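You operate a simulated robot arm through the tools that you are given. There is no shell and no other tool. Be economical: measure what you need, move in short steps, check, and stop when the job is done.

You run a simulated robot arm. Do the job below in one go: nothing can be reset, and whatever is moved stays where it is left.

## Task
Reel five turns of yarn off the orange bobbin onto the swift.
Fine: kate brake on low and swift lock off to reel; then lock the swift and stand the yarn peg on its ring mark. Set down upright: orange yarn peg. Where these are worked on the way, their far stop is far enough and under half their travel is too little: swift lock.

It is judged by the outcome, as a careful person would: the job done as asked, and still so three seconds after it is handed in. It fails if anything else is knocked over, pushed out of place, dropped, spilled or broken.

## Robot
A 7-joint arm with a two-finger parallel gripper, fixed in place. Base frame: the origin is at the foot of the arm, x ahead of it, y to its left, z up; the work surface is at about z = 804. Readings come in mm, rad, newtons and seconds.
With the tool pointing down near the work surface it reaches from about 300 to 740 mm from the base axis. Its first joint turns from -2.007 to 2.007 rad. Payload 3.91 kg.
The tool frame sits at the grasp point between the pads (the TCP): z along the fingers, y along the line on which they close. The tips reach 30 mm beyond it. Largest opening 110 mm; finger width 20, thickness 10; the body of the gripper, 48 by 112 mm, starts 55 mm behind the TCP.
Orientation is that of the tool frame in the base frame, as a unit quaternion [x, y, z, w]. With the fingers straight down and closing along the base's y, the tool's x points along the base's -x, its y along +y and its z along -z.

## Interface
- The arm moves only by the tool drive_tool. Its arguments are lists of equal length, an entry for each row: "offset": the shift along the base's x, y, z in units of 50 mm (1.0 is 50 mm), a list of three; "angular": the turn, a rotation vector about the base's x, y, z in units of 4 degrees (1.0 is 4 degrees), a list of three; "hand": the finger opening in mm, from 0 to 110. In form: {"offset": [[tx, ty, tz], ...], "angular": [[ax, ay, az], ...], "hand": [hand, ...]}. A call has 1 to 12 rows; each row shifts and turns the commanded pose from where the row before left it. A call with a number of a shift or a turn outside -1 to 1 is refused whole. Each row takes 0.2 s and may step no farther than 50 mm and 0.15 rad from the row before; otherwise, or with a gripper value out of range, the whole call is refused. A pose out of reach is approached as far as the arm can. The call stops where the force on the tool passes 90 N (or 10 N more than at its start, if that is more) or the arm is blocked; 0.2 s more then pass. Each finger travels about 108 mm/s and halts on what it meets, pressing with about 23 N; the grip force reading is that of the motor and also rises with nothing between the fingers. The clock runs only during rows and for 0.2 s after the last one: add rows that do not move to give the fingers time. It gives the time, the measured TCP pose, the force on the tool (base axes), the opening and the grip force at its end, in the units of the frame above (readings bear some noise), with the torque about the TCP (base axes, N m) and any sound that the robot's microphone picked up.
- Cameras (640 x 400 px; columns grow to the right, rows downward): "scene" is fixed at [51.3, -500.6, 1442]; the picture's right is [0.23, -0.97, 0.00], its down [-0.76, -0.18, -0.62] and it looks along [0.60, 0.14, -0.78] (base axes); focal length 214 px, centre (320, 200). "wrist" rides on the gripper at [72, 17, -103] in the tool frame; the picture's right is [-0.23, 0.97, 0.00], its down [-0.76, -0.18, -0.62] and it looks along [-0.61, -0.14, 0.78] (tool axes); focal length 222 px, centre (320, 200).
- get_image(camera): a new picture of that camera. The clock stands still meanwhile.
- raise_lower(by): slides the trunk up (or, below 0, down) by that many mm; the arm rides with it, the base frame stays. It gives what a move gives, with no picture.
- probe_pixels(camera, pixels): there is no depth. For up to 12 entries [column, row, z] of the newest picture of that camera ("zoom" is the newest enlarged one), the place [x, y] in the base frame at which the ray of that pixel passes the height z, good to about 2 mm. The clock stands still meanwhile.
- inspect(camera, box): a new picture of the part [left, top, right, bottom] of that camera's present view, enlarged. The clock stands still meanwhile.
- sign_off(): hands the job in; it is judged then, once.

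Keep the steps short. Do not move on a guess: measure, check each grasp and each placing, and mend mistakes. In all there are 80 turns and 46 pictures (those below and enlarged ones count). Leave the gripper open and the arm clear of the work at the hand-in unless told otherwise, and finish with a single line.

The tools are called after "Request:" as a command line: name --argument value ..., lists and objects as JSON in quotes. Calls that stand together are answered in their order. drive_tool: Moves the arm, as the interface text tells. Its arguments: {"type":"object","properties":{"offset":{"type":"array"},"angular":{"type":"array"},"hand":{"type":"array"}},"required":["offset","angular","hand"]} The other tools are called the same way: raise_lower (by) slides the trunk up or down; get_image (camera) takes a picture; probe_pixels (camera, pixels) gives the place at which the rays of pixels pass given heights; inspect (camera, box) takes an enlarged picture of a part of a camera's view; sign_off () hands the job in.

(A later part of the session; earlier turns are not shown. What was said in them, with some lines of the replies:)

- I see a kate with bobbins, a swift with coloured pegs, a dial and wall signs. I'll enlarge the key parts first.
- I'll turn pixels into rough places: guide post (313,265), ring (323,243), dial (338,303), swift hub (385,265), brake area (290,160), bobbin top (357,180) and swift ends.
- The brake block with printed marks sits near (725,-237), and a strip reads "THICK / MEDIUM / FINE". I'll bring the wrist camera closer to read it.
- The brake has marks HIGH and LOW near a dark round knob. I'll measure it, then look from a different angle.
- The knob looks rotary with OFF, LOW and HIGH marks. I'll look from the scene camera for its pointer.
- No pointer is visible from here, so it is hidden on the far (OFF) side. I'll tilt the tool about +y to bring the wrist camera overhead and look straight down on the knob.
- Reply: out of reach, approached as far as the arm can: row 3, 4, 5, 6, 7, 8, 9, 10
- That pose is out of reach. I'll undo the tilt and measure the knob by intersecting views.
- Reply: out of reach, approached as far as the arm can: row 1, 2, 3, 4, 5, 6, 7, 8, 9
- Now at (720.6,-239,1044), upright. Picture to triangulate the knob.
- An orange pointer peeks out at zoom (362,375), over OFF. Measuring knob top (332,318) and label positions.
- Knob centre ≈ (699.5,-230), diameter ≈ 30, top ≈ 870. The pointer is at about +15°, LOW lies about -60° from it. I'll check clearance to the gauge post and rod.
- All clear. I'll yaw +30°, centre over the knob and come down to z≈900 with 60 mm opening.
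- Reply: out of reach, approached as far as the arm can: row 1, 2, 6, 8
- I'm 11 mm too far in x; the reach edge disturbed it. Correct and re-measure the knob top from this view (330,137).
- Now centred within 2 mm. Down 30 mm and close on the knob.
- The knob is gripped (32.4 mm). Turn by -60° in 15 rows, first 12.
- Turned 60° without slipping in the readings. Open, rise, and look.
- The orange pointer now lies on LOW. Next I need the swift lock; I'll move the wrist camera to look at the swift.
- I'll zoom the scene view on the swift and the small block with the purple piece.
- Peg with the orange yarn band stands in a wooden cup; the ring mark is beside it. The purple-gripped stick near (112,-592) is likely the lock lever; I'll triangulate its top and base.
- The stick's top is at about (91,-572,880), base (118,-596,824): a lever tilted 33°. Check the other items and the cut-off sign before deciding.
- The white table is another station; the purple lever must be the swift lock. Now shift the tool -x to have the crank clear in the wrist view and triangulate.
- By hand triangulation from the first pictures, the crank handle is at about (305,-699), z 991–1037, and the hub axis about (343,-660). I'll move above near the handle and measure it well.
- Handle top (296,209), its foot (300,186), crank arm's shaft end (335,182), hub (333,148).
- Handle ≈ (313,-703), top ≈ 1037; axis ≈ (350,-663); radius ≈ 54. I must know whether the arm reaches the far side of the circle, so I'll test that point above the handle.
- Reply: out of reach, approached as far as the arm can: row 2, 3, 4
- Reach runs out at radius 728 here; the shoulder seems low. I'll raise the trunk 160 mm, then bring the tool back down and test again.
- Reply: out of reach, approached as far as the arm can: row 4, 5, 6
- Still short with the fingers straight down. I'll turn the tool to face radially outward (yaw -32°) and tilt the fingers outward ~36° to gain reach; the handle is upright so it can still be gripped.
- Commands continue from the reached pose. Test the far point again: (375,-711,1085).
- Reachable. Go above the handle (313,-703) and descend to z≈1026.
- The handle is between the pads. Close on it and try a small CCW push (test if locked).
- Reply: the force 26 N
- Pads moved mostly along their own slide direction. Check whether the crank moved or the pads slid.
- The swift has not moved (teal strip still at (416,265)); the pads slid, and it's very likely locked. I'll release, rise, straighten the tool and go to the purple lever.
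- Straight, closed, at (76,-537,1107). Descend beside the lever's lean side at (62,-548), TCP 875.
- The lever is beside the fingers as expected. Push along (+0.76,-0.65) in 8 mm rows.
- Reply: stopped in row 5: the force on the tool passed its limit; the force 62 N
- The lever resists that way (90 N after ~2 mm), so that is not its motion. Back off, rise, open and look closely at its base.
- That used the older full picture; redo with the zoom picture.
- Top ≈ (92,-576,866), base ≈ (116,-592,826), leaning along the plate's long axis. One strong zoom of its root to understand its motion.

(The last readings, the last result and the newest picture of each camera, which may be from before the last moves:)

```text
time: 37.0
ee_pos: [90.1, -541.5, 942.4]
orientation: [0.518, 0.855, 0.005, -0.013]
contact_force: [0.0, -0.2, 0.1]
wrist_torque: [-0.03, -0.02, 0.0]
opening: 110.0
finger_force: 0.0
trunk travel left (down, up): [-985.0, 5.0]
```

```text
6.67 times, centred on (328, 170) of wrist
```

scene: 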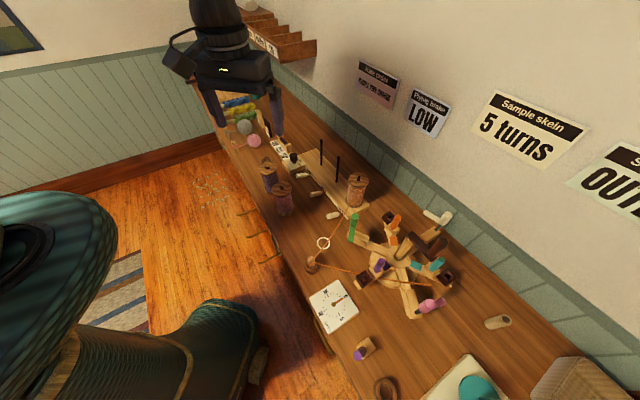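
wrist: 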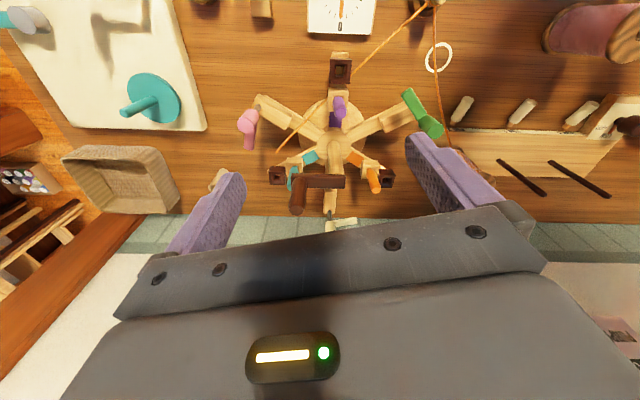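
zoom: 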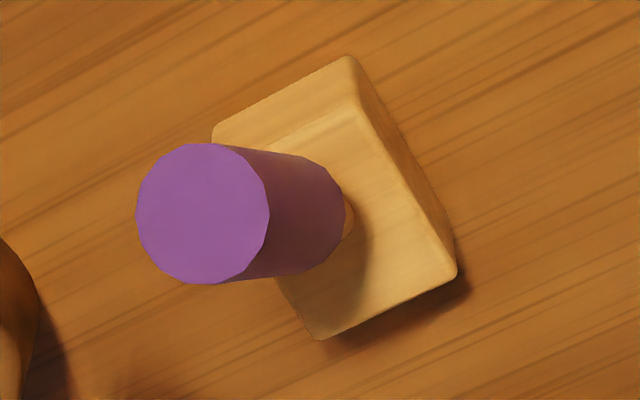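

It truly leans toward (-0.7,+0.7) by ~38°; pushing its rim from under the lean jams by friction. Better: grip it across the swing plane and carry it along the arc. Yaw +16°, go above (97,-573), then down.

Request:
drive_tool --offset '[[0.07, -0.3, 0], [0.07, -0.33, 0], [0, 0, -0.4], [0, 0, -0.4], [0, 0, -0.4], [0, 0, -0.4], [0, 0, 0]]' --angular '[[0, 0, 1], [0, 0, 1], [0, 0, 1], [0, 0, 1], [0, 0, 0], [0, 0, 0], [0, 0, 0]]' --hand '[60, 60, 60, 60, 60, 60, 60]'

Request:
drive_tool --offset '[[0, 0, 0], [0, 0, 0], [0, 0, 0]]' --angular '[[0, 0, 0], [0, 0, 0], [0, 0, 0]]' --hand '[5, 5, 5]'

```text
time: 38.6
ee_pos: [97.0, -572.1, 862.5]
orientation: [0.393, 0.92, 0.002, -0.014]
contact_force: [-0.1, 0.9, 0.6]
wrist_torque: [-0.01, 0.02, -0.02]
opening: 59.8
finger_force: 0.1
trunk travel left (down, up): [-985.0, 5.0]
```

```text
time: 39.4
ee_pos: [96.5, -576.5, 862.8]
orientation: [0.393, 0.919, 0.002, -0.014]
contact_force: [-24.6, -22.9, 2.2]
wrist_torque: [0.64, -0.7, 0.4]
opening: 18.9
finger_force: 45.2
trunk travel left (down, up): [-985.0, 5.0]
```

Gripped (18.9 mm), slightly off-centre sideways. Ease 4 mm along the closing axis and carry the first part of the arc.

Request:
drive_tool --offset '[[-0.06, -0.055, 0], [0.072, -0.075, 0.07], [0.077, -0.081, 0.055], [0.083, -0.086, 0.04], [0.086, -0.089, 0.02], [0, 0, 0]]' --angular '[[0, 0, 0], [0, 0, 0], [0, 0, 0], [0, 0, 0], [0, 0, 0], [0, 0, 0]]' --hand '[5, 5, 5, 5, 5, 5]'

```text
time: 40.8
ee_pos: [107.9, -588.3, 872.2]
orientation: [0.393, 0.919, 0.006, -0.016]
contact_force: [-29.9, 19.3, -12.9]
wrist_torque: [0.46, 0.48, 0.1]
opening: 18.6
finger_force: 44.9
trunk travel left (down, up): [-985.0, 5.0]
```

It moves with ~36 N resistance. Continue the arc.

Request:
drive_tool --offset '[[0.087, -0.09, 0.0], [0.087, -0.09, 0.0], [0.086, -0.09, -0.02], [0.085, -0.088, -0.03], [0.08, -0.083, -0.05], [0.076, -0.08, -0.06], [0, 0, 0]]' --angular '[[0, 0, 0], [0, 0, 0], [0, 0, 0], [0, 0, 0], [0, 0, 0], [0, 0, 0], [0, 0, 0]]' --hand '[5, 5, 5, 5, 5, 5, 5]'

Request:
inspect --camera "scene" --box '[335, 320, 395, 370]'

```text
time: 42.4
ee_pos: [135.6, -612.5, 866.0]
orientation: [0.394, 0.919, 0.003, -0.014]
contact_force: [0.3, 0.7, -0.2]
wrist_torque: [0.02, -0.01, -0.03]
opening: 5.0
finger_force: 0.1
out of reach, approached as far as the arm can: row 6
trunk travel left (down, up): [-985.0, 5.0]
```

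```text
8.00 times, centred on (365, 345) of scene
```

zoom: 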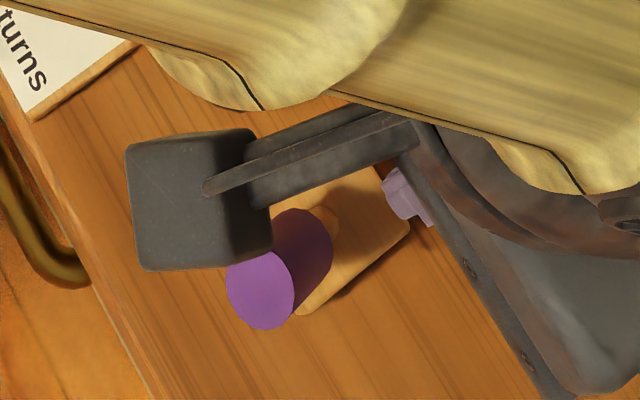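

The pads slipped off; the lever is back where it was (top still at (357.5,356)). Now test the opposite direction: closed fingers push its upper side along (-0.69,+0.72), watching force and travel.

Request:
drive_tool --offset '[[-0.1, 0.105, 0], [-0.1, 0.105, 0], [-0.1, 0.105, 0], [-0.1, 0.105, 0], [-0.1, 0.105, 0], [-0.1, 0.105, 0], [-0.1, 0.105, 0], [0, 0, 0]]' --angular '[[0, 0, 0], [0, 0, 0], [0, 0, 0], [0, 0, 0], [0, 0, 0], [0, 0, 0], [0, 0, 0], [0, 0, 0]]' --hand '[0, 0, 0, 0, 0, 0, 0, 0]'

```text
time: 44.2
ee_pos: [98.8, -576.2, 867.6]
orientation: [0.393, 0.92, 0.003, -0.015]
contact_force: [0.1, 0.5, 0.4]
wrist_torque: [0.03, 0.0, 0.01]
opening: 0.0
finger_force: 22.9
trunk travel left (down, up): [-985.0, 5.0]
```

No contact at all where the lever should be. Look.

Request:
inspect --camera "wrist" --box '[220, 60, 420, 220]'

```text
2.50 times, centred on (320, 140) of wrist
```

zoom: 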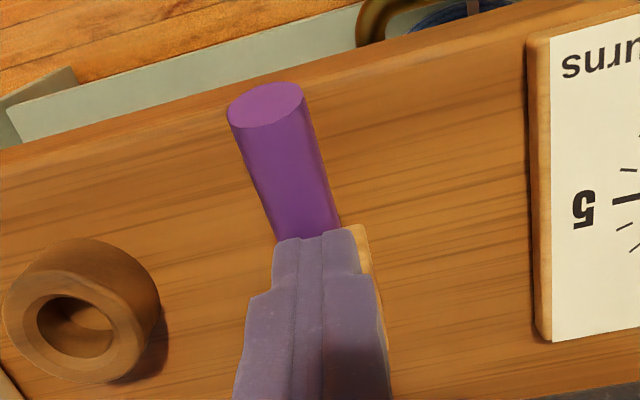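

The lever has moved — now leaning much further over, with almost no force. Its travel is in this direction. Measure its top, then keep pushing to the stop.

Request:
probe_pixels --camera "zoom" --pixels '[[266, 105, 835], [266, 105, 845], [266, 105, 855], [266, 105, 865], [306, 236, 850]]'

Request:
drive_tool --offset '[[-0.1, 0.105, 0], [-0.1, 0.105, 0], [-0.1, 0.105, -0.02], [-0.1, 0.105, -0.02], [0, 0, 0]]' --angular '[[0, 0, 0], [0, 0, 0], [0, 0, 0], [0, 0, 0], [0, 0, 0]]' --hand '[0, 0, 0, 0, 0]'

```text
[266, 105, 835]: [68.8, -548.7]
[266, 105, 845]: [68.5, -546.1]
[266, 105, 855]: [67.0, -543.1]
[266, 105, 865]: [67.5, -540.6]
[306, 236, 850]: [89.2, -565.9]
```

```text
time: 45.4
ee_pos: [80.0, -556.0, 864.4]
orientation: [0.393, 0.919, 0.003, -0.015]
contact_force: [-0.4, 0.9, 1.2]
wrist_torque: [0.03, -0.03, -0.04]
opening: 0.0
finger_force: 23.1
trunk travel left (down, up): [-985.0, 5.0]
```

Request:
inspect --camera "scene" --box '[325, 320, 405, 390]'

```text
5.71 times, centred on (365, 355) of scene
```

zoom: 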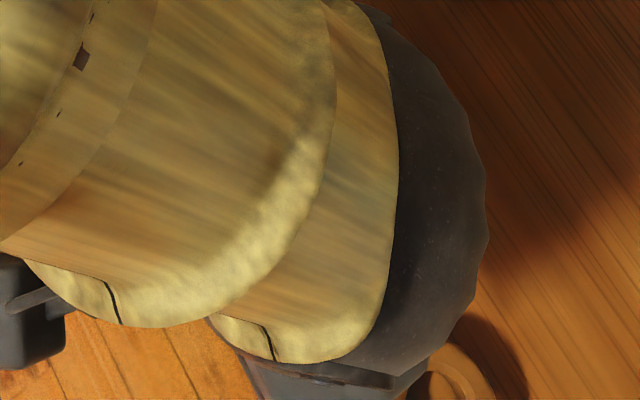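

The arm hides it. I'll push on a little further and lower, watching for the force of the stop.

Request:
drive_tool --offset '[[-0.1, 0.105, -0.04], [-0.1, 0.105, -0.06], [-0.05, 0.052, -0.1], [0, 0, 0]]' --angular '[[0, 0, 0], [0, 0, 0], [0, 0, 0], [0, 0, 0]]' --hand '[0, 0, 0, 0]'

```text
time: 46.4
ee_pos: [69.3, -541.5, 855.9]
orientation: [0.392, 0.92, 0.003, -0.014]
contact_force: [1.2, -0.6, 4.6]
wrist_torque: [-0.08, -0.05, -0.02]
opening: 0.0
finger_force: 23.3
trunk travel left (down, up): [-985.0, 5.0]
```

A slight upward force (4.6 N) begins. Press gently down to see if it's the stop.

Request:
drive_tool --offset '[[0, 0, -0.1], [0, 0, -0.1], [0, 0, 0]]' --angular '[[0, 0, 0], [0, 0, 0], [0, 0, 0]]' --hand '[0, 0, 0]'

```text
time: 47.2
ee_pos: [69.0, -540.8, 851.3]
orientation: [0.393, 0.92, -0.002, -0.012]
contact_force: [5.6, 11.8, 64.7]
wrist_torque: [-0.28, -0.32, 0.08]
opening: 0.0
finger_force: 37.8
trunk travel left (down, up): [-985.0, 5.0]
```

Firm stop (65 N with the tip 17 mm above the table): the lever is at its far stop, presumably OFF. Rise and return over the crank handle with the tilted grip.

Request:
drive_tool --offset '[[0, 0, 0.9], [0, 0, 1], [0, 0, 1], [0, 0, 1], [0, 0, 1]]' --angular '[[0, 0, 0], [0, 0, -1], [0, 0, -1], [0, 0, -1], [0, 0, -1]]' --hand '[0, 60, 60, 60, 60]'

Request:
drive_tool --offset '[[0.54, -0.36, 0], [0.54, -0.36, 0], [0.54, -0.36, 0], [0.54, -0.36, 0], [0.54, -0.36, 0], [0.54, -0.36, 0], [0.54, -0.36, 0], [0.54, -0.36, 0], [0.54, -0.36, 0]]' --angular '[[-0.88, -0.47, 0], [-0.88, -0.47, 0], [-0.88, -0.47, 0], [-0.88, -0.47, 0], [-0.88, -0.47, 0], [-0.88, -0.47, 0], [-0.88, -0.47, 0], [-0.88, -0.47, 0], [-0.88, -0.47, 0]]' --hand '[60, 60, 60, 60, 60, 60, 60, 60, 60]'

```text
time: 48.4
ee_pos: [65.3, -537.4, 1089.9]
orientation: [0.518, 0.855, 0.006, -0.014]
contact_force: [0.0, 0.5, -0.6]
wrist_torque: [-0.01, 0.0, -0.01]
opening: 60.0
finger_force: 0.1
trunk travel left (down, up): [-985.0, 5.0]
```

```text
time: 50.4
ee_pos: [310.2, -703.5, 1090.1]
orientation: [0.495, 0.817, -0.152, 0.252]
contact_force: [0.3, -0.1, 0.2]
wrist_torque: [0.0, 0.02, 0.0]
opening: 59.7
finger_force: 0.0
trunk travel left (down, up): [-985.0, 5.0]
```

Down 65 mm, grip the handle, and try 30° CCW.

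Request:
drive_tool --offset '[[0.04, 0, -0.6], [0, 0, -0.7], [0, 0, 0], [0, 0, 0], [0, 0, 0], [0.232, -0.164, 0], [0.266, -0.1, 0], [0, 0, 0]]' --angular '[[0, 0, 0], [0, 0, 0], [0, 0, 0], [0, 0, 0], [0, 0, 0], [0, 0, 0], [0, 0, 0], [0, 0, 0]]' --hand '[60, 60, 10, 10, 10, 10, 10, 10]'

Request:
get_image --camera "scene"

```text
time: 52.2
ee_pos: [338.1, -719.8, 1027.7]
orientation: [0.495, 0.817, -0.154, 0.253]
contact_force: [-1.8, -4.5, 5.5]
wrist_torque: [0.24, -0.42, 0.03]
opening: 21.8
finger_force: 44.9
trunk travel left (down, up): [-985.0, 5.0]
```

```text
7 pictures are left
```

scene: 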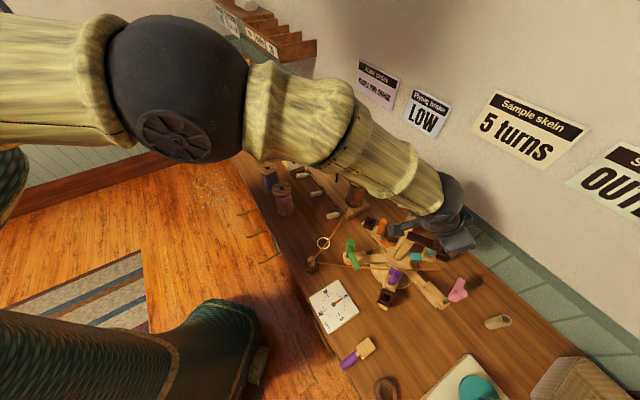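

The swift turned freely with me, and the lever is seen lying over at (355,355): lock is off. Continue half a turn CCW and check forces.

Request:
drive_tool --offset '[[0.57, 0.02, 0], [0.482, 0.302, 0], [0.268, 0.502, 0], [-0.02, 0.57, 0], [-0.302, 0.482, 0], [-0.502, 0.268, 0]]' --angular '[[0, 0, 0], [0, 0, 0], [0, 0, 0], [0, 0, 0], [0, 0, 0], [0, 0, 0]]' --hand '[10, 10, 10, 10, 10, 10]'

```text
time: 53.6
ee_pos: [358.3, -611.1, 1027.0]
orientation: [0.495, 0.817, -0.154, 0.253]
contact_force: [-2.4, -11.2, 8.9]
wrist_torque: [0.95, 0.11, 0.07]
opening: 21.7
finger_force: 45.0
trunk travel left (down, up): [-985.0, 5.0]
```

Smooth: centre (348,-665), radius 55. Complete the first turn.

Request:
drive_tool --offset '[[-0.57, -0.02, 0], [-0.482, -0.302, 0], [-0.268, -0.502, 0], [0.02, -0.57, 0], [0.302, -0.482, 0], [0.502, -0.268, 0]]' --angular '[[0, 0, 0], [0, 0, 0], [0, 0, 0], [0, 0, 0], [0, 0, 0], [0, 0, 0]]' --hand '[10, 10, 10, 10, 10, 10]'

Request:
inspect --camera "scene" --box '[300, 270, 380, 335]'

```text
time: 55.0
ee_pos: [339.1, -718.5, 1026.4]
orientation: [0.495, 0.817, -0.153, 0.253]
contact_force: [-1.1, -8.1, 11.8]
wrist_torque: [0.11, -0.68, 0.05]
opening: 21.6
finger_force: 45.0
trunk travel left (down, up): [-985.0, 5.0]
```

```text
6.15 times, centred on (340, 302) of scene
```

zoom: 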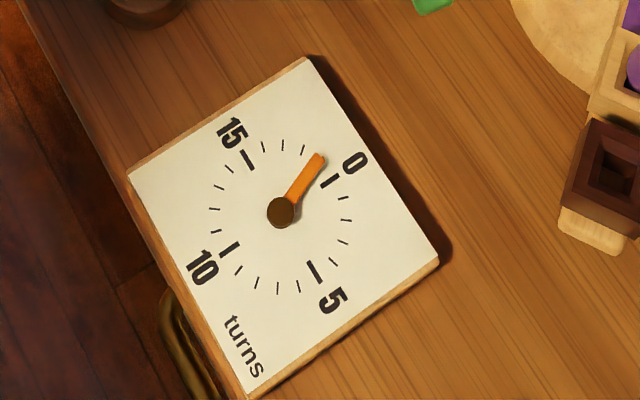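

The dial went to -1, so CCW counts backward; winding must go CW. I need 6 turns + 30° CW from here. Same circle reversed, two turns first.

Request:
drive_tool --offset '[[-0.502, 0.268, 0], [-0.302, 0.482, 0], [-0.02, 0.57, 0], [0.268, 0.502, 0], [0.482, 0.302, 0], [0.57, 0.02, 0], [0.502, -0.268, 0], [0.302, -0.482, 0], [0.02, -0.57, 0], [-0.268, -0.502, 0], [-0.482, -0.302, 0], [-0.57, -0.02, 0]]' --angular '[[0, 0, 0], [0, 0, 0], [0, 0, 0], [0, 0, 0], [0, 0, 0], [0, 0, 0], [0, 0, 0], [0, 0, 0], [0, 0, 0], [0, 0, 0], [0, 0, 0], [0, 0, 0]]' --hand '[10, 10, 10, 10, 10, 10, 10, 10, 10, 10, 10, 10]'

Request:
drive_tool --offset '[[-0.502, 0.268, 0], [-0.302, 0.482, 0], [-0.02, 0.57, 0], [0.268, 0.502, 0], [0.482, 0.302, 0], [0.57, 0.02, 0], [0.502, -0.268, 0], [0.302, -0.482, 0], [0.02, -0.57, 0], [-0.268, -0.502, 0], [-0.482, -0.302, 0], [-0.57, -0.02, 0]]' --angular '[[0, 0, 0], [0, 0, 0], [0, 0, 0], [0, 0, 0], [0, 0, 0], [0, 0, 0], [0, 0, 0], [0, 0, 0], [0, 0, 0], [0, 0, 0], [0, 0, 0], [0, 0, 0]]' --hand '[10, 10, 10, 10, 10, 10, 10, 10, 10, 10, 10, 10]'

```text
time: 57.6
ee_pos: [334.6, -717.8, 1027.2]
orientation: [0.496, 0.817, -0.153, 0.251]
contact_force: [-3.0, -2.6, 2.2]
wrist_torque: [-0.24, 0.26, -0.01]
opening: 21.5
finger_force: 45.4
trunk travel left (down, up): [-985.0, 5.0]
```

```text
time: 60.2
ee_pos: [335.1, -716.0, 1026.8]
orientation: [0.496, 0.817, -0.152, 0.251]
contact_force: [-3.4, -9.1, 12.2]
wrist_torque: [1.62, -0.08, 0.09]
opening: 21.8
finger_force: 45.4
trunk travel left (down, up): [-985.0, 5.0]
```

Both turns ran evenly with the handle held at 21.8 mm. Three more turns.

Request:
drive_tool --offset '[[-0.502, 0.268, 0], [-0.302, 0.482, 0], [-0.02, 0.57, 0], [0.268, 0.502, 0], [0.482, 0.302, 0], [0.57, 0.02, 0], [0.502, -0.268, 0], [0.302, -0.482, 0], [0.02, -0.57, 0], [-0.268, -0.502, 0], [-0.482, -0.302, 0], [-0.57, -0.02, 0]]' --angular '[[0, 0, 0], [0, 0, 0], [0, 0, 0], [0, 0, 0], [0, 0, 0], [0, 0, 0], [0, 0, 0], [0, 0, 0], [0, 0, 0], [0, 0, 0], [0, 0, 0], [0, 0, 0]]' --hand '[10, 10, 10, 10, 10, 10, 10, 10, 10, 10, 10, 10]'

Request:
drive_tool --offset '[[-0.502, 0.268, 0], [-0.302, 0.482, 0], [-0.02, 0.57, 0], [0.268, 0.502, 0], [0.482, 0.302, 0], [0.57, 0.02, 0], [0.502, -0.268, 0], [0.302, -0.482, 0], [0.02, -0.57, 0], [-0.268, -0.502, 0], [-0.482, -0.302, 0], [-0.57, -0.02, 0]]' --angular '[[0, 0, 0], [0, 0, 0], [0, 0, 0], [0, 0, 0], [0, 0, 0], [0, 0, 0], [0, 0, 0], [0, 0, 0], [0, 0, 0], [0, 0, 0], [0, 0, 0], [0, 0, 0]]' --hand '[10, 10, 10, 10, 10, 10, 10, 10, 10, 10, 10, 10]'

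Request:
drive_tool --offset '[[-0.502, 0.268, 0], [-0.302, 0.482, 0], [-0.02, 0.57, 0], [0.268, 0.502, 0], [0.482, 0.302, 0], [0.57, 0.02, 0], [0.502, -0.268, 0], [0.302, -0.482, 0], [0.02, -0.57, 0], [-0.268, -0.502, 0], [-0.482, -0.302, 0], [-0.57, -0.02, 0]]' --angular '[[0, 0, 0], [0, 0, 0], [0, 0, 0], [0, 0, 0], [0, 0, 0], [0, 0, 0], [0, 0, 0], [0, 0, 0], [0, 0, 0], [0, 0, 0], [0, 0, 0], [0, 0, 0]]' --hand '[10, 10, 10, 10, 10, 10, 10, 10, 10, 10, 10, 10]'

Request:
inspect --camera "scene" --box '[300, 270, 380, 335]'

```text
time: 62.8
ee_pos: [333.9, -716.8, 1025.8]
orientation: [0.495, 0.817, -0.153, 0.253]
contact_force: [-3.2, -6.7, 13.1]
wrist_torque: [0.31, -0.29, 0.04]
opening: 21.7
finger_force: 45.1
trunk travel left (down, up): [-985.0, 5.0]
```

```text
time: 65.4
ee_pos: [334.8, -715.7, 1024.7]
orientation: [0.495, 0.818, -0.152, 0.252]
contact_force: [-0.2, 3.0, 14.7]
wrist_torque: [0.79, 0.36, 0.01]
opening: 21.3
finger_force: 44.9
trunk travel left (down, up): [-985.0, 5.0]
```

```text
time: 68.0
ee_pos: [336.3, -715.8, 1025.2]
orientation: [0.494, 0.818, -0.152, 0.252]
contact_force: [0.7, 7.3, 1.9]
wrist_torque: [0.0, 0.56, 0.0]
opening: 21.2
finger_force: 45.2
trunk travel left (down, up): [-985.0, 5.0]
```

```text
6.15 times, centred on (340, 302) of scene
```

zoom: 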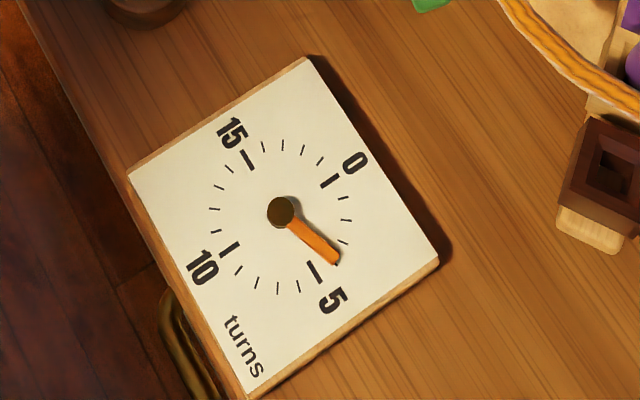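

Dial at about 4 and yarn visibly winding on. One more turn plus 30° to reach 5.

Request:
drive_tool --offset '[[-0.502, 0.268, 0], [-0.302, 0.482, 0], [-0.02, 0.57, 0], [0.268, 0.502, 0], [0.482, 0.302, 0], [0.57, 0.02, 0], [0.502, -0.268, 0], [0.302, -0.482, 0], [0.02, -0.57, 0], [-0.268, -0.502, 0], [-0.482, -0.302, 0], [-0.57, -0.02, 0]]' --angular '[[0, 0, 0], [0, 0, 0], [0, 0, 0], [0, 0, 0], [0, 0, 0], [0, 0, 0], [0, 0, 0], [0, 0, 0], [0, 0, 0], [0, 0, 0], [0, 0, 0], [0, 0, 0]]' --hand '[10, 10, 10, 10, 10, 10, 10, 10, 10, 10, 10, 10]'

Request:
drive_tool --offset '[[-0.25, 0.12, 0], [-0.25, 0.15, 0], [0, 0, 0]]' --angular '[[0, 0, 0], [0, 0, 0], [0, 0, 0]]' --hand '[10, 10, 10]'

Request:
inspect --camera "scene" --box '[300, 270, 380, 335]'

```text
time: 70.6
ee_pos: [337.2, -715.9, 1026.4]
orientation: [0.495, 0.818, -0.152, 0.251]
contact_force: [0.7, 7.8, 1.2]
wrist_torque: [-0.04, 0.7, -0.01]
opening: 21.0
finger_force: 44.5
trunk travel left (down, up): [-985.0, 5.0]
```

```text
time: 71.4
ee_pos: [313.3, -704.4, 1025.1]
orientation: [0.496, 0.817, -0.154, 0.252]
contact_force: [1.8, 2.5, 4.9]
wrist_torque: [0.33, -0.25, 0.0]
opening: 21.2
finger_force: 45.4
trunk travel left (down, up): [-985.0, 5.0]
```

```text
6.15 times, centred on (340, 302) of scene
```

zoom: 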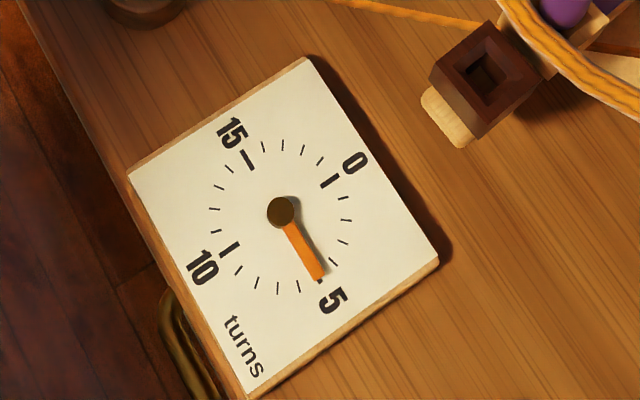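

Dial reads 5. Release, rise, straighten and go above the lying lever (point ≈ (83,-558)).

Request:
drive_tool --offset '[[0, 0, 0], [0, 0, 0], [0, 0, 0.8], [0, 0, 0.8]]' --angular '[[0, 0, 0], [0, 0, 0], [0, 0, 0], [0, 0, 0]]' --hand '[60, 60, 60, 60]'

Request:
drive_tool --offset '[[-0.51, 0.33, 0], [-0.51, 0.33, 0], [-0.51, 0.33, 0], [-0.51, 0.33, 0], [-0.51, 0.32, 0], [-0.51, 0.32, 0], [-0.51, 0.32, 0], [-0.51, 0.32, 0], [-0.51, 0.32, 0]]' --angular '[[0.88, 0.47, 0], [0.88, 0.47, 0], [0.88, 0.47, 0], [0.88, 0.47, 0], [0.88, 0.47, 0], [0.88, 0.47, 0], [0.88, 0.47, 0], [0.88, 0.47, 0], [0.7, 0.37, 0]]' --hand '[60, 60, 60, 60, 60, 60, 60, 60, 60]'

Request:
drive_tool --offset '[[0, 0, -0.9], [0, 0, -0.9], [0, 0, -0.9], [0, 0, -0.8], [0, 0, 0]]' --angular '[[0, 0, 1], [0, 0, 1], [0, 0, 1], [0, 0, 1], [0, 0, 0]]' --hand '[60, 60, 60, 60, 60]'

Request:
inspect --camera "wrist" --box '[220, 60, 420, 220]'

```text
time: 72.4
ee_pos: [312.6, -702.7, 1104.3]
orientation: [0.495, 0.818, -0.152, 0.251]
contact_force: [0.1, 1.0, 0.5]
wrist_torque: [0.02, -0.02, 0.04]
opening: 60.1
finger_force: 0.0
trunk travel left (down, up): [-985.0, 5.0]
```

```text
time: 74.4
ee_pos: [81.9, -555.0, 1106.3]
orientation: [0.516, 0.856, 0.002, -0.007]
contact_force: [-0.5, 0.1, -0.4]
wrist_torque: [-0.01, 0.0, 0.01]
opening: 60.1
finger_force: 0.0
trunk travel left (down, up): [-985.0, 5.0]
```

```text
time: 75.6
ee_pos: [81.5, -557.2, 930.1]
orientation: [0.394, 0.919, 0.0, -0.007]
contact_force: [-0.5, -0.1, 0.2]
wrist_torque: [-0.02, -0.02, 0.01]
opening: 60.0
finger_force: 0.1
trunk travel left (down, up): [-985.0, 5.0]
```

```text
2.50 times, centred on (320, 140) of wrist
```

zoom: 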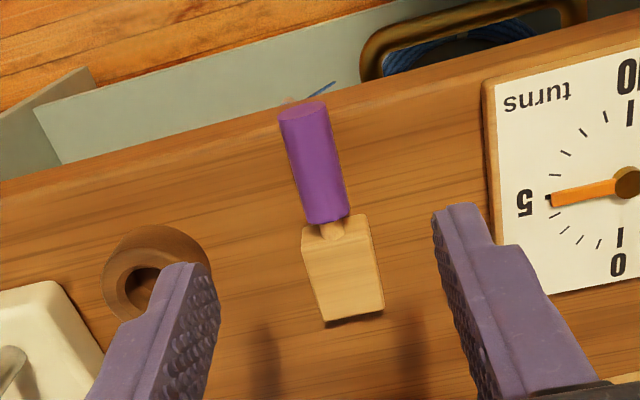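

The lever lies over at zoom (303,110)–(335,230). Measure its axis.

Request:
probe_pixels --camera "zoom" --pixels '[[303, 112, 825], [303, 112, 815], [316, 165, 825], [316, 165, 815], [328, 218, 825], [328, 218, 815], [343, 280, 824], [335, 228, 824]]'

```text
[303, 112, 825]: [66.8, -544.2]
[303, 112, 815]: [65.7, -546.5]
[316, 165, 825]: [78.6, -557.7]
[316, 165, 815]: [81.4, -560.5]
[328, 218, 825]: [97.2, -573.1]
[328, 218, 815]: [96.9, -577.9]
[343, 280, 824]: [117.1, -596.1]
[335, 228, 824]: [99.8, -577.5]
```

Axis runs from (66.5,-545) toward (97,-575). Grip at (79,-558) with the tips just below its axis.

Request:
drive_tool --offset '[[-0.05, -0.016, -0.6], [0, 0, -0.6], [0, 0, -0.6], [0, 0, 0], [0, 0, 0], [0, 0, 0]]' --angular '[[0, 0, 0], [0, 0, 0], [0, 0, 0], [0, 0, 0], [0, 0, 0], [0, 0, 0]]' --hand '[40, 40, 40, 40, 5, 5]'

```text
time: 77.0
ee_pos: [78.8, -558.4, 841.1]
orientation: [0.392, 0.92, 0.0, -0.008]
contact_force: [-9.5, -8.7, 1.4]
wrist_torque: [-0.3, 0.2, 0.76]
opening: 18.1
finger_force: 45.1
trunk travel left (down, up): [-985.0, 5.0]
```

Gripped (18.1 mm). Raise it along the arc.

Request:
drive_tool --offset '[[0.0085, -0.0085, 0.146], [0.026, -0.026, 0.14], [0.041, -0.041, 0.134], [0.057, -0.057, 0.122], [0.071, -0.071, 0.106], [0, 0, 0]]' --angular '[[0, 0, 0], [0, 0, 0], [0, 0, 0], [0, 0, 0], [0, 0, 0], [0, 0, 0]]' --hand '[5, 5, 5, 5, 5, 5]'

```text
time: 78.4
ee_pos: [88.0, -570.3, 871.7]
orientation: [0.394, 0.919, 0.001, -0.009]
contact_force: [-22.4, -4.9, -1.9]
wrist_torque: [0.14, 0.92, 0.13]
opening: 16.6
finger_force: 44.6
trunk travel left (down, up): [-985.0, 5.0]
```

Request:
drive_tool --offset '[[0.081, -0.081, 0.09], [0.092, -0.092, 0.07], [0.06, -0.06, 0.03], [0, 0, 0]]' --angular '[[0, 0, 0], [0, 0, 0], [0, 0, 0], [0, 0, 0]]' --hand '[5, 5, 5, 5]'

```text
time: 79.4
ee_pos: [104.4, -580.0, 881.6]
orientation: [0.393, 0.92, 0.0, -0.009]
contact_force: [-0.3, -0.5, 0.3]
wrist_torque: [-0.02, 0.01, -0.04]
opening: 5.1
finger_force: 0.0
trunk travel left (down, up): [-985.0, 5.0]
```

The pads slipped off near the end. Rise to the earlier viewing pose and look at the lever's angle.

Request:
drive_tool --offset '[[0, 0, 0.5], [-0.4, 0.46, 0.48], [0, 0, 0]]' --angular '[[0, 0, 0], [0, 0, 0], [0, 0, 0]]' --hand '[5, 60, 60]'

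Request:
inspect --camera "wrist" --box '[220, 60, 420, 220]'

```text
time: 80.2
ee_pos: [83.3, -559.1, 930.3]
orientation: [0.393, 0.919, 0.0, -0.008]
contact_force: [0.9, -0.1, 0.0]
wrist_torque: [0.01, 0.01, 0.04]
opening: 60.1
finger_force: 0.0
trunk travel left (down, up): [-985.0, 5.0]
```

```text
2.50 times, centred on (320, 140) of wrist
```

zoom: 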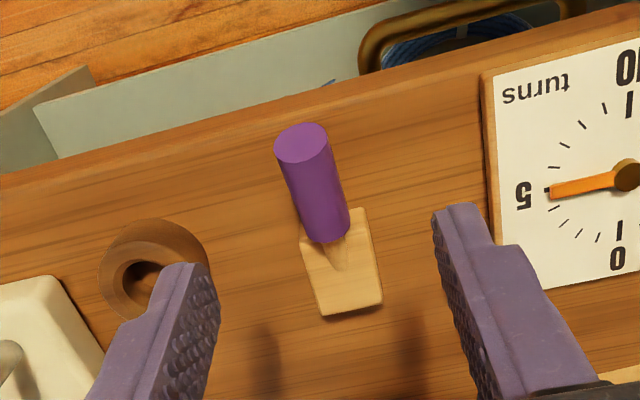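

Lever is part-way up and holds by friction. Measure its end.

Request:
probe_pixels --camera "zoom" --pixels '[[302, 143, 830], [302, 143, 840], [302, 143, 850], [302, 143, 860], [333, 240, 828], [333, 240, 835]]'

```text
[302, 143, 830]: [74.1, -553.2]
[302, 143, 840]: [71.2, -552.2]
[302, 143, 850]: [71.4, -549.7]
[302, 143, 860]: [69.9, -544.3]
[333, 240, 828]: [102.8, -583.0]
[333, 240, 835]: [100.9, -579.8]
```

It is at about 60° lean; the stop was at ~25–33°. Regrip it nearer the pad centres at (81,-559), TCP z 845, and continue the arc.

Request:
drive_tool --offset '[[-0.046, -0.006, -0.6], [0, 0, -0.6], [0, 0, -0.5], [0, 0, 0], [0, 0, 0], [0, 0, 0]]' --angular '[[0, 0, 0], [0, 0, 0], [0, 0, 0], [0, 0, 0], [0, 0, 0], [0, 0, 0]]' --hand '[40, 40, 40, 40, 5, 5]'

Request:
drive_tool --offset '[[0.054, -0.053, 0.112], [0.064, -0.063, 0.098], [0.072, -0.071, 0.086], [0, 0, 0]]' --angular '[[0, 0, 0], [0, 0, 0], [0, 0, 0], [0, 0, 0]]' --hand '[5, 5, 5, 5]'

```text
time: 81.6
ee_pos: [79.6, -560.9, 845.3]
orientation: [0.393, 0.92, 0.001, -0.007]
contact_force: [-3.0, -2.9, 1.1]
wrist_torque: [0.05, -0.14, 0.62]
opening: 18.5
finger_force: 44.2
trunk travel left (down, up): [-985.0, 5.0]
```

```text
time: 82.6
ee_pos: [86.7, -566.1, 860.5]
orientation: [0.393, 0.92, 0.002, -0.009]
contact_force: [-23.6, 2.8, -12.0]
wrist_torque: [1.24, 0.59, 0.9]
opening: 19.0
finger_force: 44.9
trunk travel left (down, up): [-985.0, 5.0]
```

Held (19 mm) and following. Continue.

Request:
drive_tool --offset '[[0.081, -0.08, 0.072], [0.06, -0.06, 0.04], [0.06, -0.06, 0.03], [0, 0, 0]]' --angular '[[0, 0, 0], [0, 0, 0], [0, 0, 0], [0, 0, 0]]' --hand '[5, 5, 5, 5]'

```text
time: 83.6
ee_pos: [95.0, -575.8, 868.9]
orientation: [0.393, 0.92, 0.0, -0.008]
contact_force: [-26.8, 12.4, 3.2]
wrist_torque: [1.45, 0.52, 0.83]
opening: 18.7
finger_force: 45.0
trunk travel left (down, up): [-985.0, 5.0]
```

Nearly at the original position. Push a bit further to seat it at the stop.

Request:
drive_tool --offset '[[0.07, -0.07, 0.02], [0.07, -0.07, 0.01], [0, 0, 0]]' --angular '[[0, 0, 0], [0, 0, 0], [0, 0, 0]]' --hand '[5, 5, 5]'

```text
time: 84.4
ee_pos: [102.2, -582.0, 871.6]
orientation: [0.394, 0.919, -0.001, -0.008]
contact_force: [-32.1, 10.6, 7.9]
wrist_torque: [1.13, 0.93, 0.37]
opening: 18.5
finger_force: 45.1
trunk travel left (down, up): [-985.0, 5.0]
```

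34 N at the original location: lever is back at its stop. Release, rise, and move to view the peg and ring from (285,-370,1000).

Request:
drive_tool --offset '[[0, 0, 0], [0, 0, 0], [0, 0, 0.8], [0, 0, 0.9], [0, 0, 0.9], [0.61, 0.71, 0], [0.61, 0.71, 0], [0.61, 0.71, 0], [0.61, 0.71, 0], [0.61, 0.7, 0], [0.61, 0.7, 0]]' --angular '[[0, 0, 0], [0, 0, 0], [0, 0, 0], [0, 0, 0], [0, 0, 0], [0, 0, 0], [0, 0, 0], [0, 0, 0], [0, 0, 0], [0, 0, 0], [0, 0, 0]]' --hand '[40, 40, 60, 60, 110, 110, 110, 110, 110, 110, 110]'

Request:
get_image --camera "wrist"

```text
time: 86.8
ee_pos: [291.4, -370.7, 1001.0]
orientation: [0.393, 0.92, -0.001, -0.008]
contact_force: [1.7, -0.5, -0.5]
wrist_torque: [-0.03, 0.02, 0.0]
opening: 109.9
finger_force: 0.1
trunk travel left (down, up): [-985.0, 5.0]
```

```text
1 pictures are left
```

wrist: 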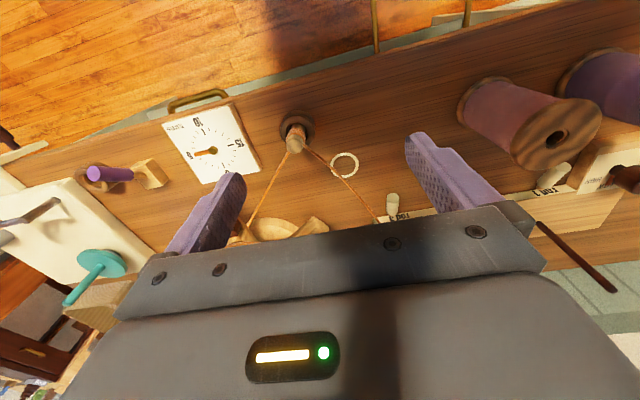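

Peg top (294,144), cup centre (297,128), ring centre (345,164); lever end at (94,174), root (147,172). Measure all.

Request:
probe_pixels --camera "wrist" --pixels '[[294, 144, 860], [294, 144, 870], [294, 144, 880], [297, 128, 804], [297, 128, 825], [345, 164, 804], [93, 174, 860], [93, 174, 870], [93, 174, 880], [147, 174, 824]]'

Request:
probe_pixels --camera "scene" --pixels '[[311, 258.5, 850], [311, 258.5, 860], [311, 258.5, 870], [311, 258.5, 880], [311.2, 269.4, 804], [311.5, 262, 825], [323.5, 243.1, 804]]'

```text
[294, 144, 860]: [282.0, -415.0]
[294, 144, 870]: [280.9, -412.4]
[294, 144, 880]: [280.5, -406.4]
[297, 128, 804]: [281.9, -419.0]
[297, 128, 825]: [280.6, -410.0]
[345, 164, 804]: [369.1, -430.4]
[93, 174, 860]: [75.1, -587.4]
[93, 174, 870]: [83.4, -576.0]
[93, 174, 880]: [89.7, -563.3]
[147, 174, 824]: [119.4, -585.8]
```

```text
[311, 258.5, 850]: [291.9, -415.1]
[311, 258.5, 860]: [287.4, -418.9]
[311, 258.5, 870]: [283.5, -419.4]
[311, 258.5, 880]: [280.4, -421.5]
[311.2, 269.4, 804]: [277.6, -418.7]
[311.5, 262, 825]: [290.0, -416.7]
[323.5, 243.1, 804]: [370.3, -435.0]
```

Lever is within ~5° of its original spot (will seat it again later). Peg axis ≈ (281.5,-418), top ≈ 862; ring ≈ (369.7,-433). Level the tool, go over the peg and descend with tips staying above the cup rim.

Request:
drive_tool --offset '[[-0.1, -0.47, 0], [-0.1, -0.47, 0], [0, 0, -0.7], [0, 0, -0.7], [0, 0, -0.7], [0, 0, -0.64], [0, 0, 0]]' --angular '[[-0.064, -0.22, 0], [0, 0, 0], [0, 0, 0], [0, 0, 0], [0, 0, 0], [0, 0, 0], [0, 0, 0]]' --hand '[60, 60, 60, 60, 60, 60, 60]'

Request:
drive_tool --offset '[[0, 0, 0], [0, 0, 0], [0, 0, 0]]' --angular '[[0, 0, 0], [0, 0, 0], [0, 0, 0]]' --hand '[10, 10, 10]'

```text
time: 88.4
ee_pos: [280.9, -418.6, 860.6]
orientation: [0.393, 0.92, 0.001, 0.0]
contact_force: [0.1, -0.2, -0.7]
wrist_torque: [0.0, 0.0, 0.01]
opening: 59.9
finger_force: 0.2
trunk travel left (down, up): [-985.0, 5.0]
```

```text
time: 89.2
ee_pos: [280.9, -419.6, 860.6]
orientation: [0.393, 0.92, 0.002, 0.001]
contact_force: [-0.1, 0.8, 0.7]
wrist_torque: [-0.03, 0.02, -0.01]
opening: 18.7
finger_force: 22.9
trunk travel left (down, up): [-985.0, 5.0]
```

Something 18.7 mm wide is held — the peg. Lift 55 mm and check the grip.

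Request:
drive_tool --offset '[[0, 0, 0.3], [0, 0, 0.4], [0, 0, 0.4], [0, 0, 0]]' --angular '[[0, 0, 0], [0, 0, 0], [0, 0, 0], [0, 0, 0]]' --hand '[10, 10, 10, 10]'

```text
time: 90.2
ee_pos: [279.9, -418.6, 917.2]
orientation: [0.392, 0.92, 0.001, 0.0]
contact_force: [0.5, 0.5, -0.1]
wrist_torque: [0.04, 0.06, -0.02]
opening: 18.5
finger_force: 22.8
trunk travel left (down, up): [-985.0, 5.0]
```

Still held. Carry to over the ring (369.5,-433.5), lower most of the way.

Request:
drive_tool --offset '[[0.59, -0.1, 0], [0.59, -0.1, 0], [0.6, -0.09, 0], [0, 0, -0.4], [0, 0, -0.4], [0, 0, 0]]' --angular '[[0, 0, 0], [0, 0, 0], [0, 0, 0], [0, 0, 0], [0, 0, 0], [0, 0, 0]]' --hand '[10, 10, 10, 10, 10, 10]'

```text
time: 91.6
ee_pos: [368.0, -434.8, 876.6]
orientation: [0.393, 0.92, 0.002, -0.001]
contact_force: [-0.5, 0.0, -0.6]
wrist_torque: [0.02, 0.0, 0.0]
opening: 18.6
finger_force: 23.0
trunk travel left (down, up): [-985.0, 5.0]
```

Small correction of +1.5 mm in x and lower in 3 mm steps, watching for touch-down.

Request:
drive_tool --offset '[[0.03, 0.02, -0.06], [0, 0, -0.06], [0, 0, -0.06], [0, 0, -0.06], [0, 0, 0]]' --angular '[[0, 0, 0], [0, 0, 0], [0, 0, 0], [0, 0, 0], [0, 0, 0]]' --hand '[10, 10, 10, 10, 10]'

```text
time: 92.8
ee_pos: [370.6, -433.6, 865.1]
orientation: [0.393, 0.92, 0.002, 0.0]
contact_force: [0.7, 0.3, 0.2]
wrist_torque: [0.01, -0.01, -0.02]
opening: 18.5
finger_force: 23.1
trunk travel left (down, up): [-985.0, 5.0]
```

Request:
drive_tool --offset '[[0, 0, -0.04], [0, 0, -0.04], [0, 0, 0]]' --angular '[[0, 0, 0], [0, 0, 0], [0, 0, 0]]' --hand '[10, 10, 10]'

```text
time: 93.6
ee_pos: [370.7, -432.9, 861.3]
orientation: [0.393, 0.919, 0.001, 0.001]
contact_force: [0.7, -0.6, 1.5]
wrist_torque: [0.05, -0.01, 0.0]
opening: 18.6
finger_force: 23.3
trunk travel left (down, up): [-985.0, 5.0]
```

Request:
drive_tool --offset '[[-0.01, -0.01, -0.03], [0, 0, -0.03], [0, 0, 0]]' --angular '[[0, 0, 0], [0, 0, 0], [0, 0, 0]]' --hand '[10, 10, 10]'

```text
time: 94.4
ee_pos: [369.8, -433.1, 859.9]
orientation: [0.393, 0.919, 0.001, 0.002]
contact_force: [1.6, 0.1, 21.0]
wrist_torque: [-0.05, -0.11, -0.05]
opening: 18.9
finger_force: 22.7
trunk travel left (down, up): [-985.0, 5.0]
```

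Touched down (21 N). Ease up 1 mm, open, and rise straight.

Request:
drive_tool --offset '[[0, 0, 0.02], [0, 0, 0], [0, 0, 0], [0, 0, 0], [0, 0, 0.5], [0, 0, 0.8], [0, 0, 0.9], [0, 0, 0.9]]' --angular '[[0, 0, 0], [0, 0, 0], [0, 0, 0], [0, 0, 0], [0, 0, 0], [0, 0, 0], [0, 0, 0], [0, 0, 0]]' --hand '[10, 30, 45, 45, 45, 45, 45, 45]'

```text
time: 96.2
ee_pos: [367.9, -431.2, 1014.6]
orientation: [0.393, 0.919, 0.002, 0.0]
contact_force: [-0.3, -0.1, 0.9]
wrist_torque: [0.02, -0.01, 0.01]
opening: 45.0
finger_force: 0.2
trunk travel left (down, up): [-985.0, 5.0]
5 turns are left
```

Five turns left. I'll seat the lock lever once more from its lean side (as in the very first push, which found the stop), back off and rise clear, all in one go.

Request:
drive_tool --offset '[[-0.874, -0.33, 0], [-0.874, -0.33, 0], [-0.874, -0.33, 0], [-0.874, -0.33, 0], [-0.874, -0.33, 0], [-0.874, -0.32, 0], [-0.874, -0.32, 0], [0, 0, -0.92], [0, 0, -0.92], [0, 0, -0.92], [0, 0, 0]]' --angular '[[0, 0, 0], [0, 0, 0], [0, 0, 0], [0, 0, 0], [0, 0, 0], [0, 0, 0], [0, 0, 0], [0, 0, 0], [0, 0, 0], [0, 0, 0], [0, 0, 0]]' --hand '[0, 0, 0, 0, 0, 0, 0, 0, 0, 0, 0]'

Request:
drive_tool --offset '[[0.057, -0.057, 0], [0.057, -0.057, 0], [0.057, -0.057, 0], [0.057, -0.057, 0], [0.057, -0.057, 0], [0.057, -0.057, 0], [0.057, -0.057, 0], [0.057, -0.057, 0], [0.057, -0.057, 0], [0, 0, 0]]' --angular '[[0, 0, 0], [0, 0, 0], [0, 0, 0], [0, 0, 0], [0, 0, 0], [0, 0, 0], [0, 0, 0], [0, 0, 0], [0, 0, 0], [0, 0, 0]]' --hand '[0, 0, 0, 0, 0, 0, 0, 0, 0, 0]'

Request:
drive_tool --offset '[[-0.3, 0.3, 0], [-0.3, 0.3, 0], [0, 0, 0.9], [0, 0, 0.9], [0, 0, 0.9], [0, 0, 0.9], [0, 0.8, 0.3], [0, 0.8, 0.3], [0, 0.8, 0], [0, 0, 0]]' --angular '[[0, 0, 0], [0, 0, 0], [0, 0, 0], [0, 0, 0], [0, 0, 0], [0, 0, 0], [0, 0, 0], [0, 0, 0], [0, 0, 0], [0, 0, 0]]' --hand '[0, 0, 0, 0, 60, 110, 110, 110, 110, 110]'

Request:
inspect --camera "scene" --box '[290, 220, 410, 370]'

```text
time: 98.6
ee_pos: [63.6, -543.6, 874.1]
orientation: [0.393, 0.92, 0.002, 0.0]
contact_force: [-0.9, 0.4, -0.8]
wrist_torque: [0.0, 0.0, -0.05]
opening: 0.0
finger_force: 22.8
trunk travel left (down, up): [-985.0, 5.0]
```

```text
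time: 100.8
ee_pos: [78.7, -562.3, 878.2]
orientation: [0.395, 0.919, 0.007, -0.005]
contact_force: [-45.9, 46.9, 10.1]
wrist_torque: [-0.09, 0.2, 0.15]
opening: 0.0
finger_force: 22.5
trunk travel left (down, up): [-985.0, 5.0]
```

```text
time: 103.0
ee_pos: [61.9, -422.2, 1087.7]
orientation: [0.394, 0.919, 0.002, 0.001]
contact_force: [0.2, -0.5, 0.9]
wrist_torque: [0.01, -0.02, 0.0]
opening: 110.1
finger_force: 0.1
trunk travel left (down, up): [-985.0, 5.0]
```

```text
2.67 times, centred on (350, 295) of scene
4 turns are left
```

zoom: 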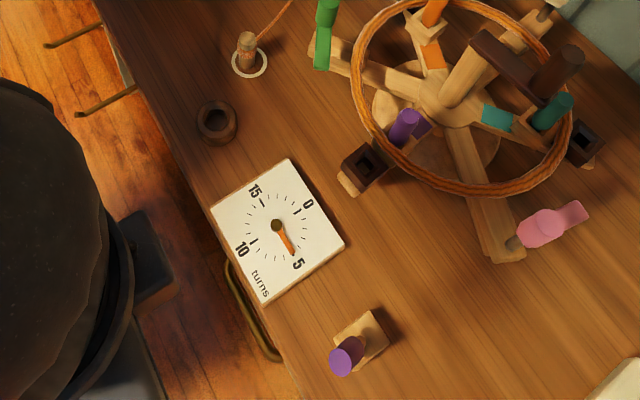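

The lever stopped at the same place as at the start (66 N at (79,-562)). The picture shows the dial at 5, the yarn peg upright inside its ring, the cup undisturbed and the arm clear with the gripper open. Handing in.

Request:
sign_off

```text
The job is handed in.
```

Handed in: five turns reeled onto the swift (dial at 5, after one backward turn that I undid), brake on LOW, swift lock lever back at its starting stop, and the orange yarn peg upright on its ring mark.
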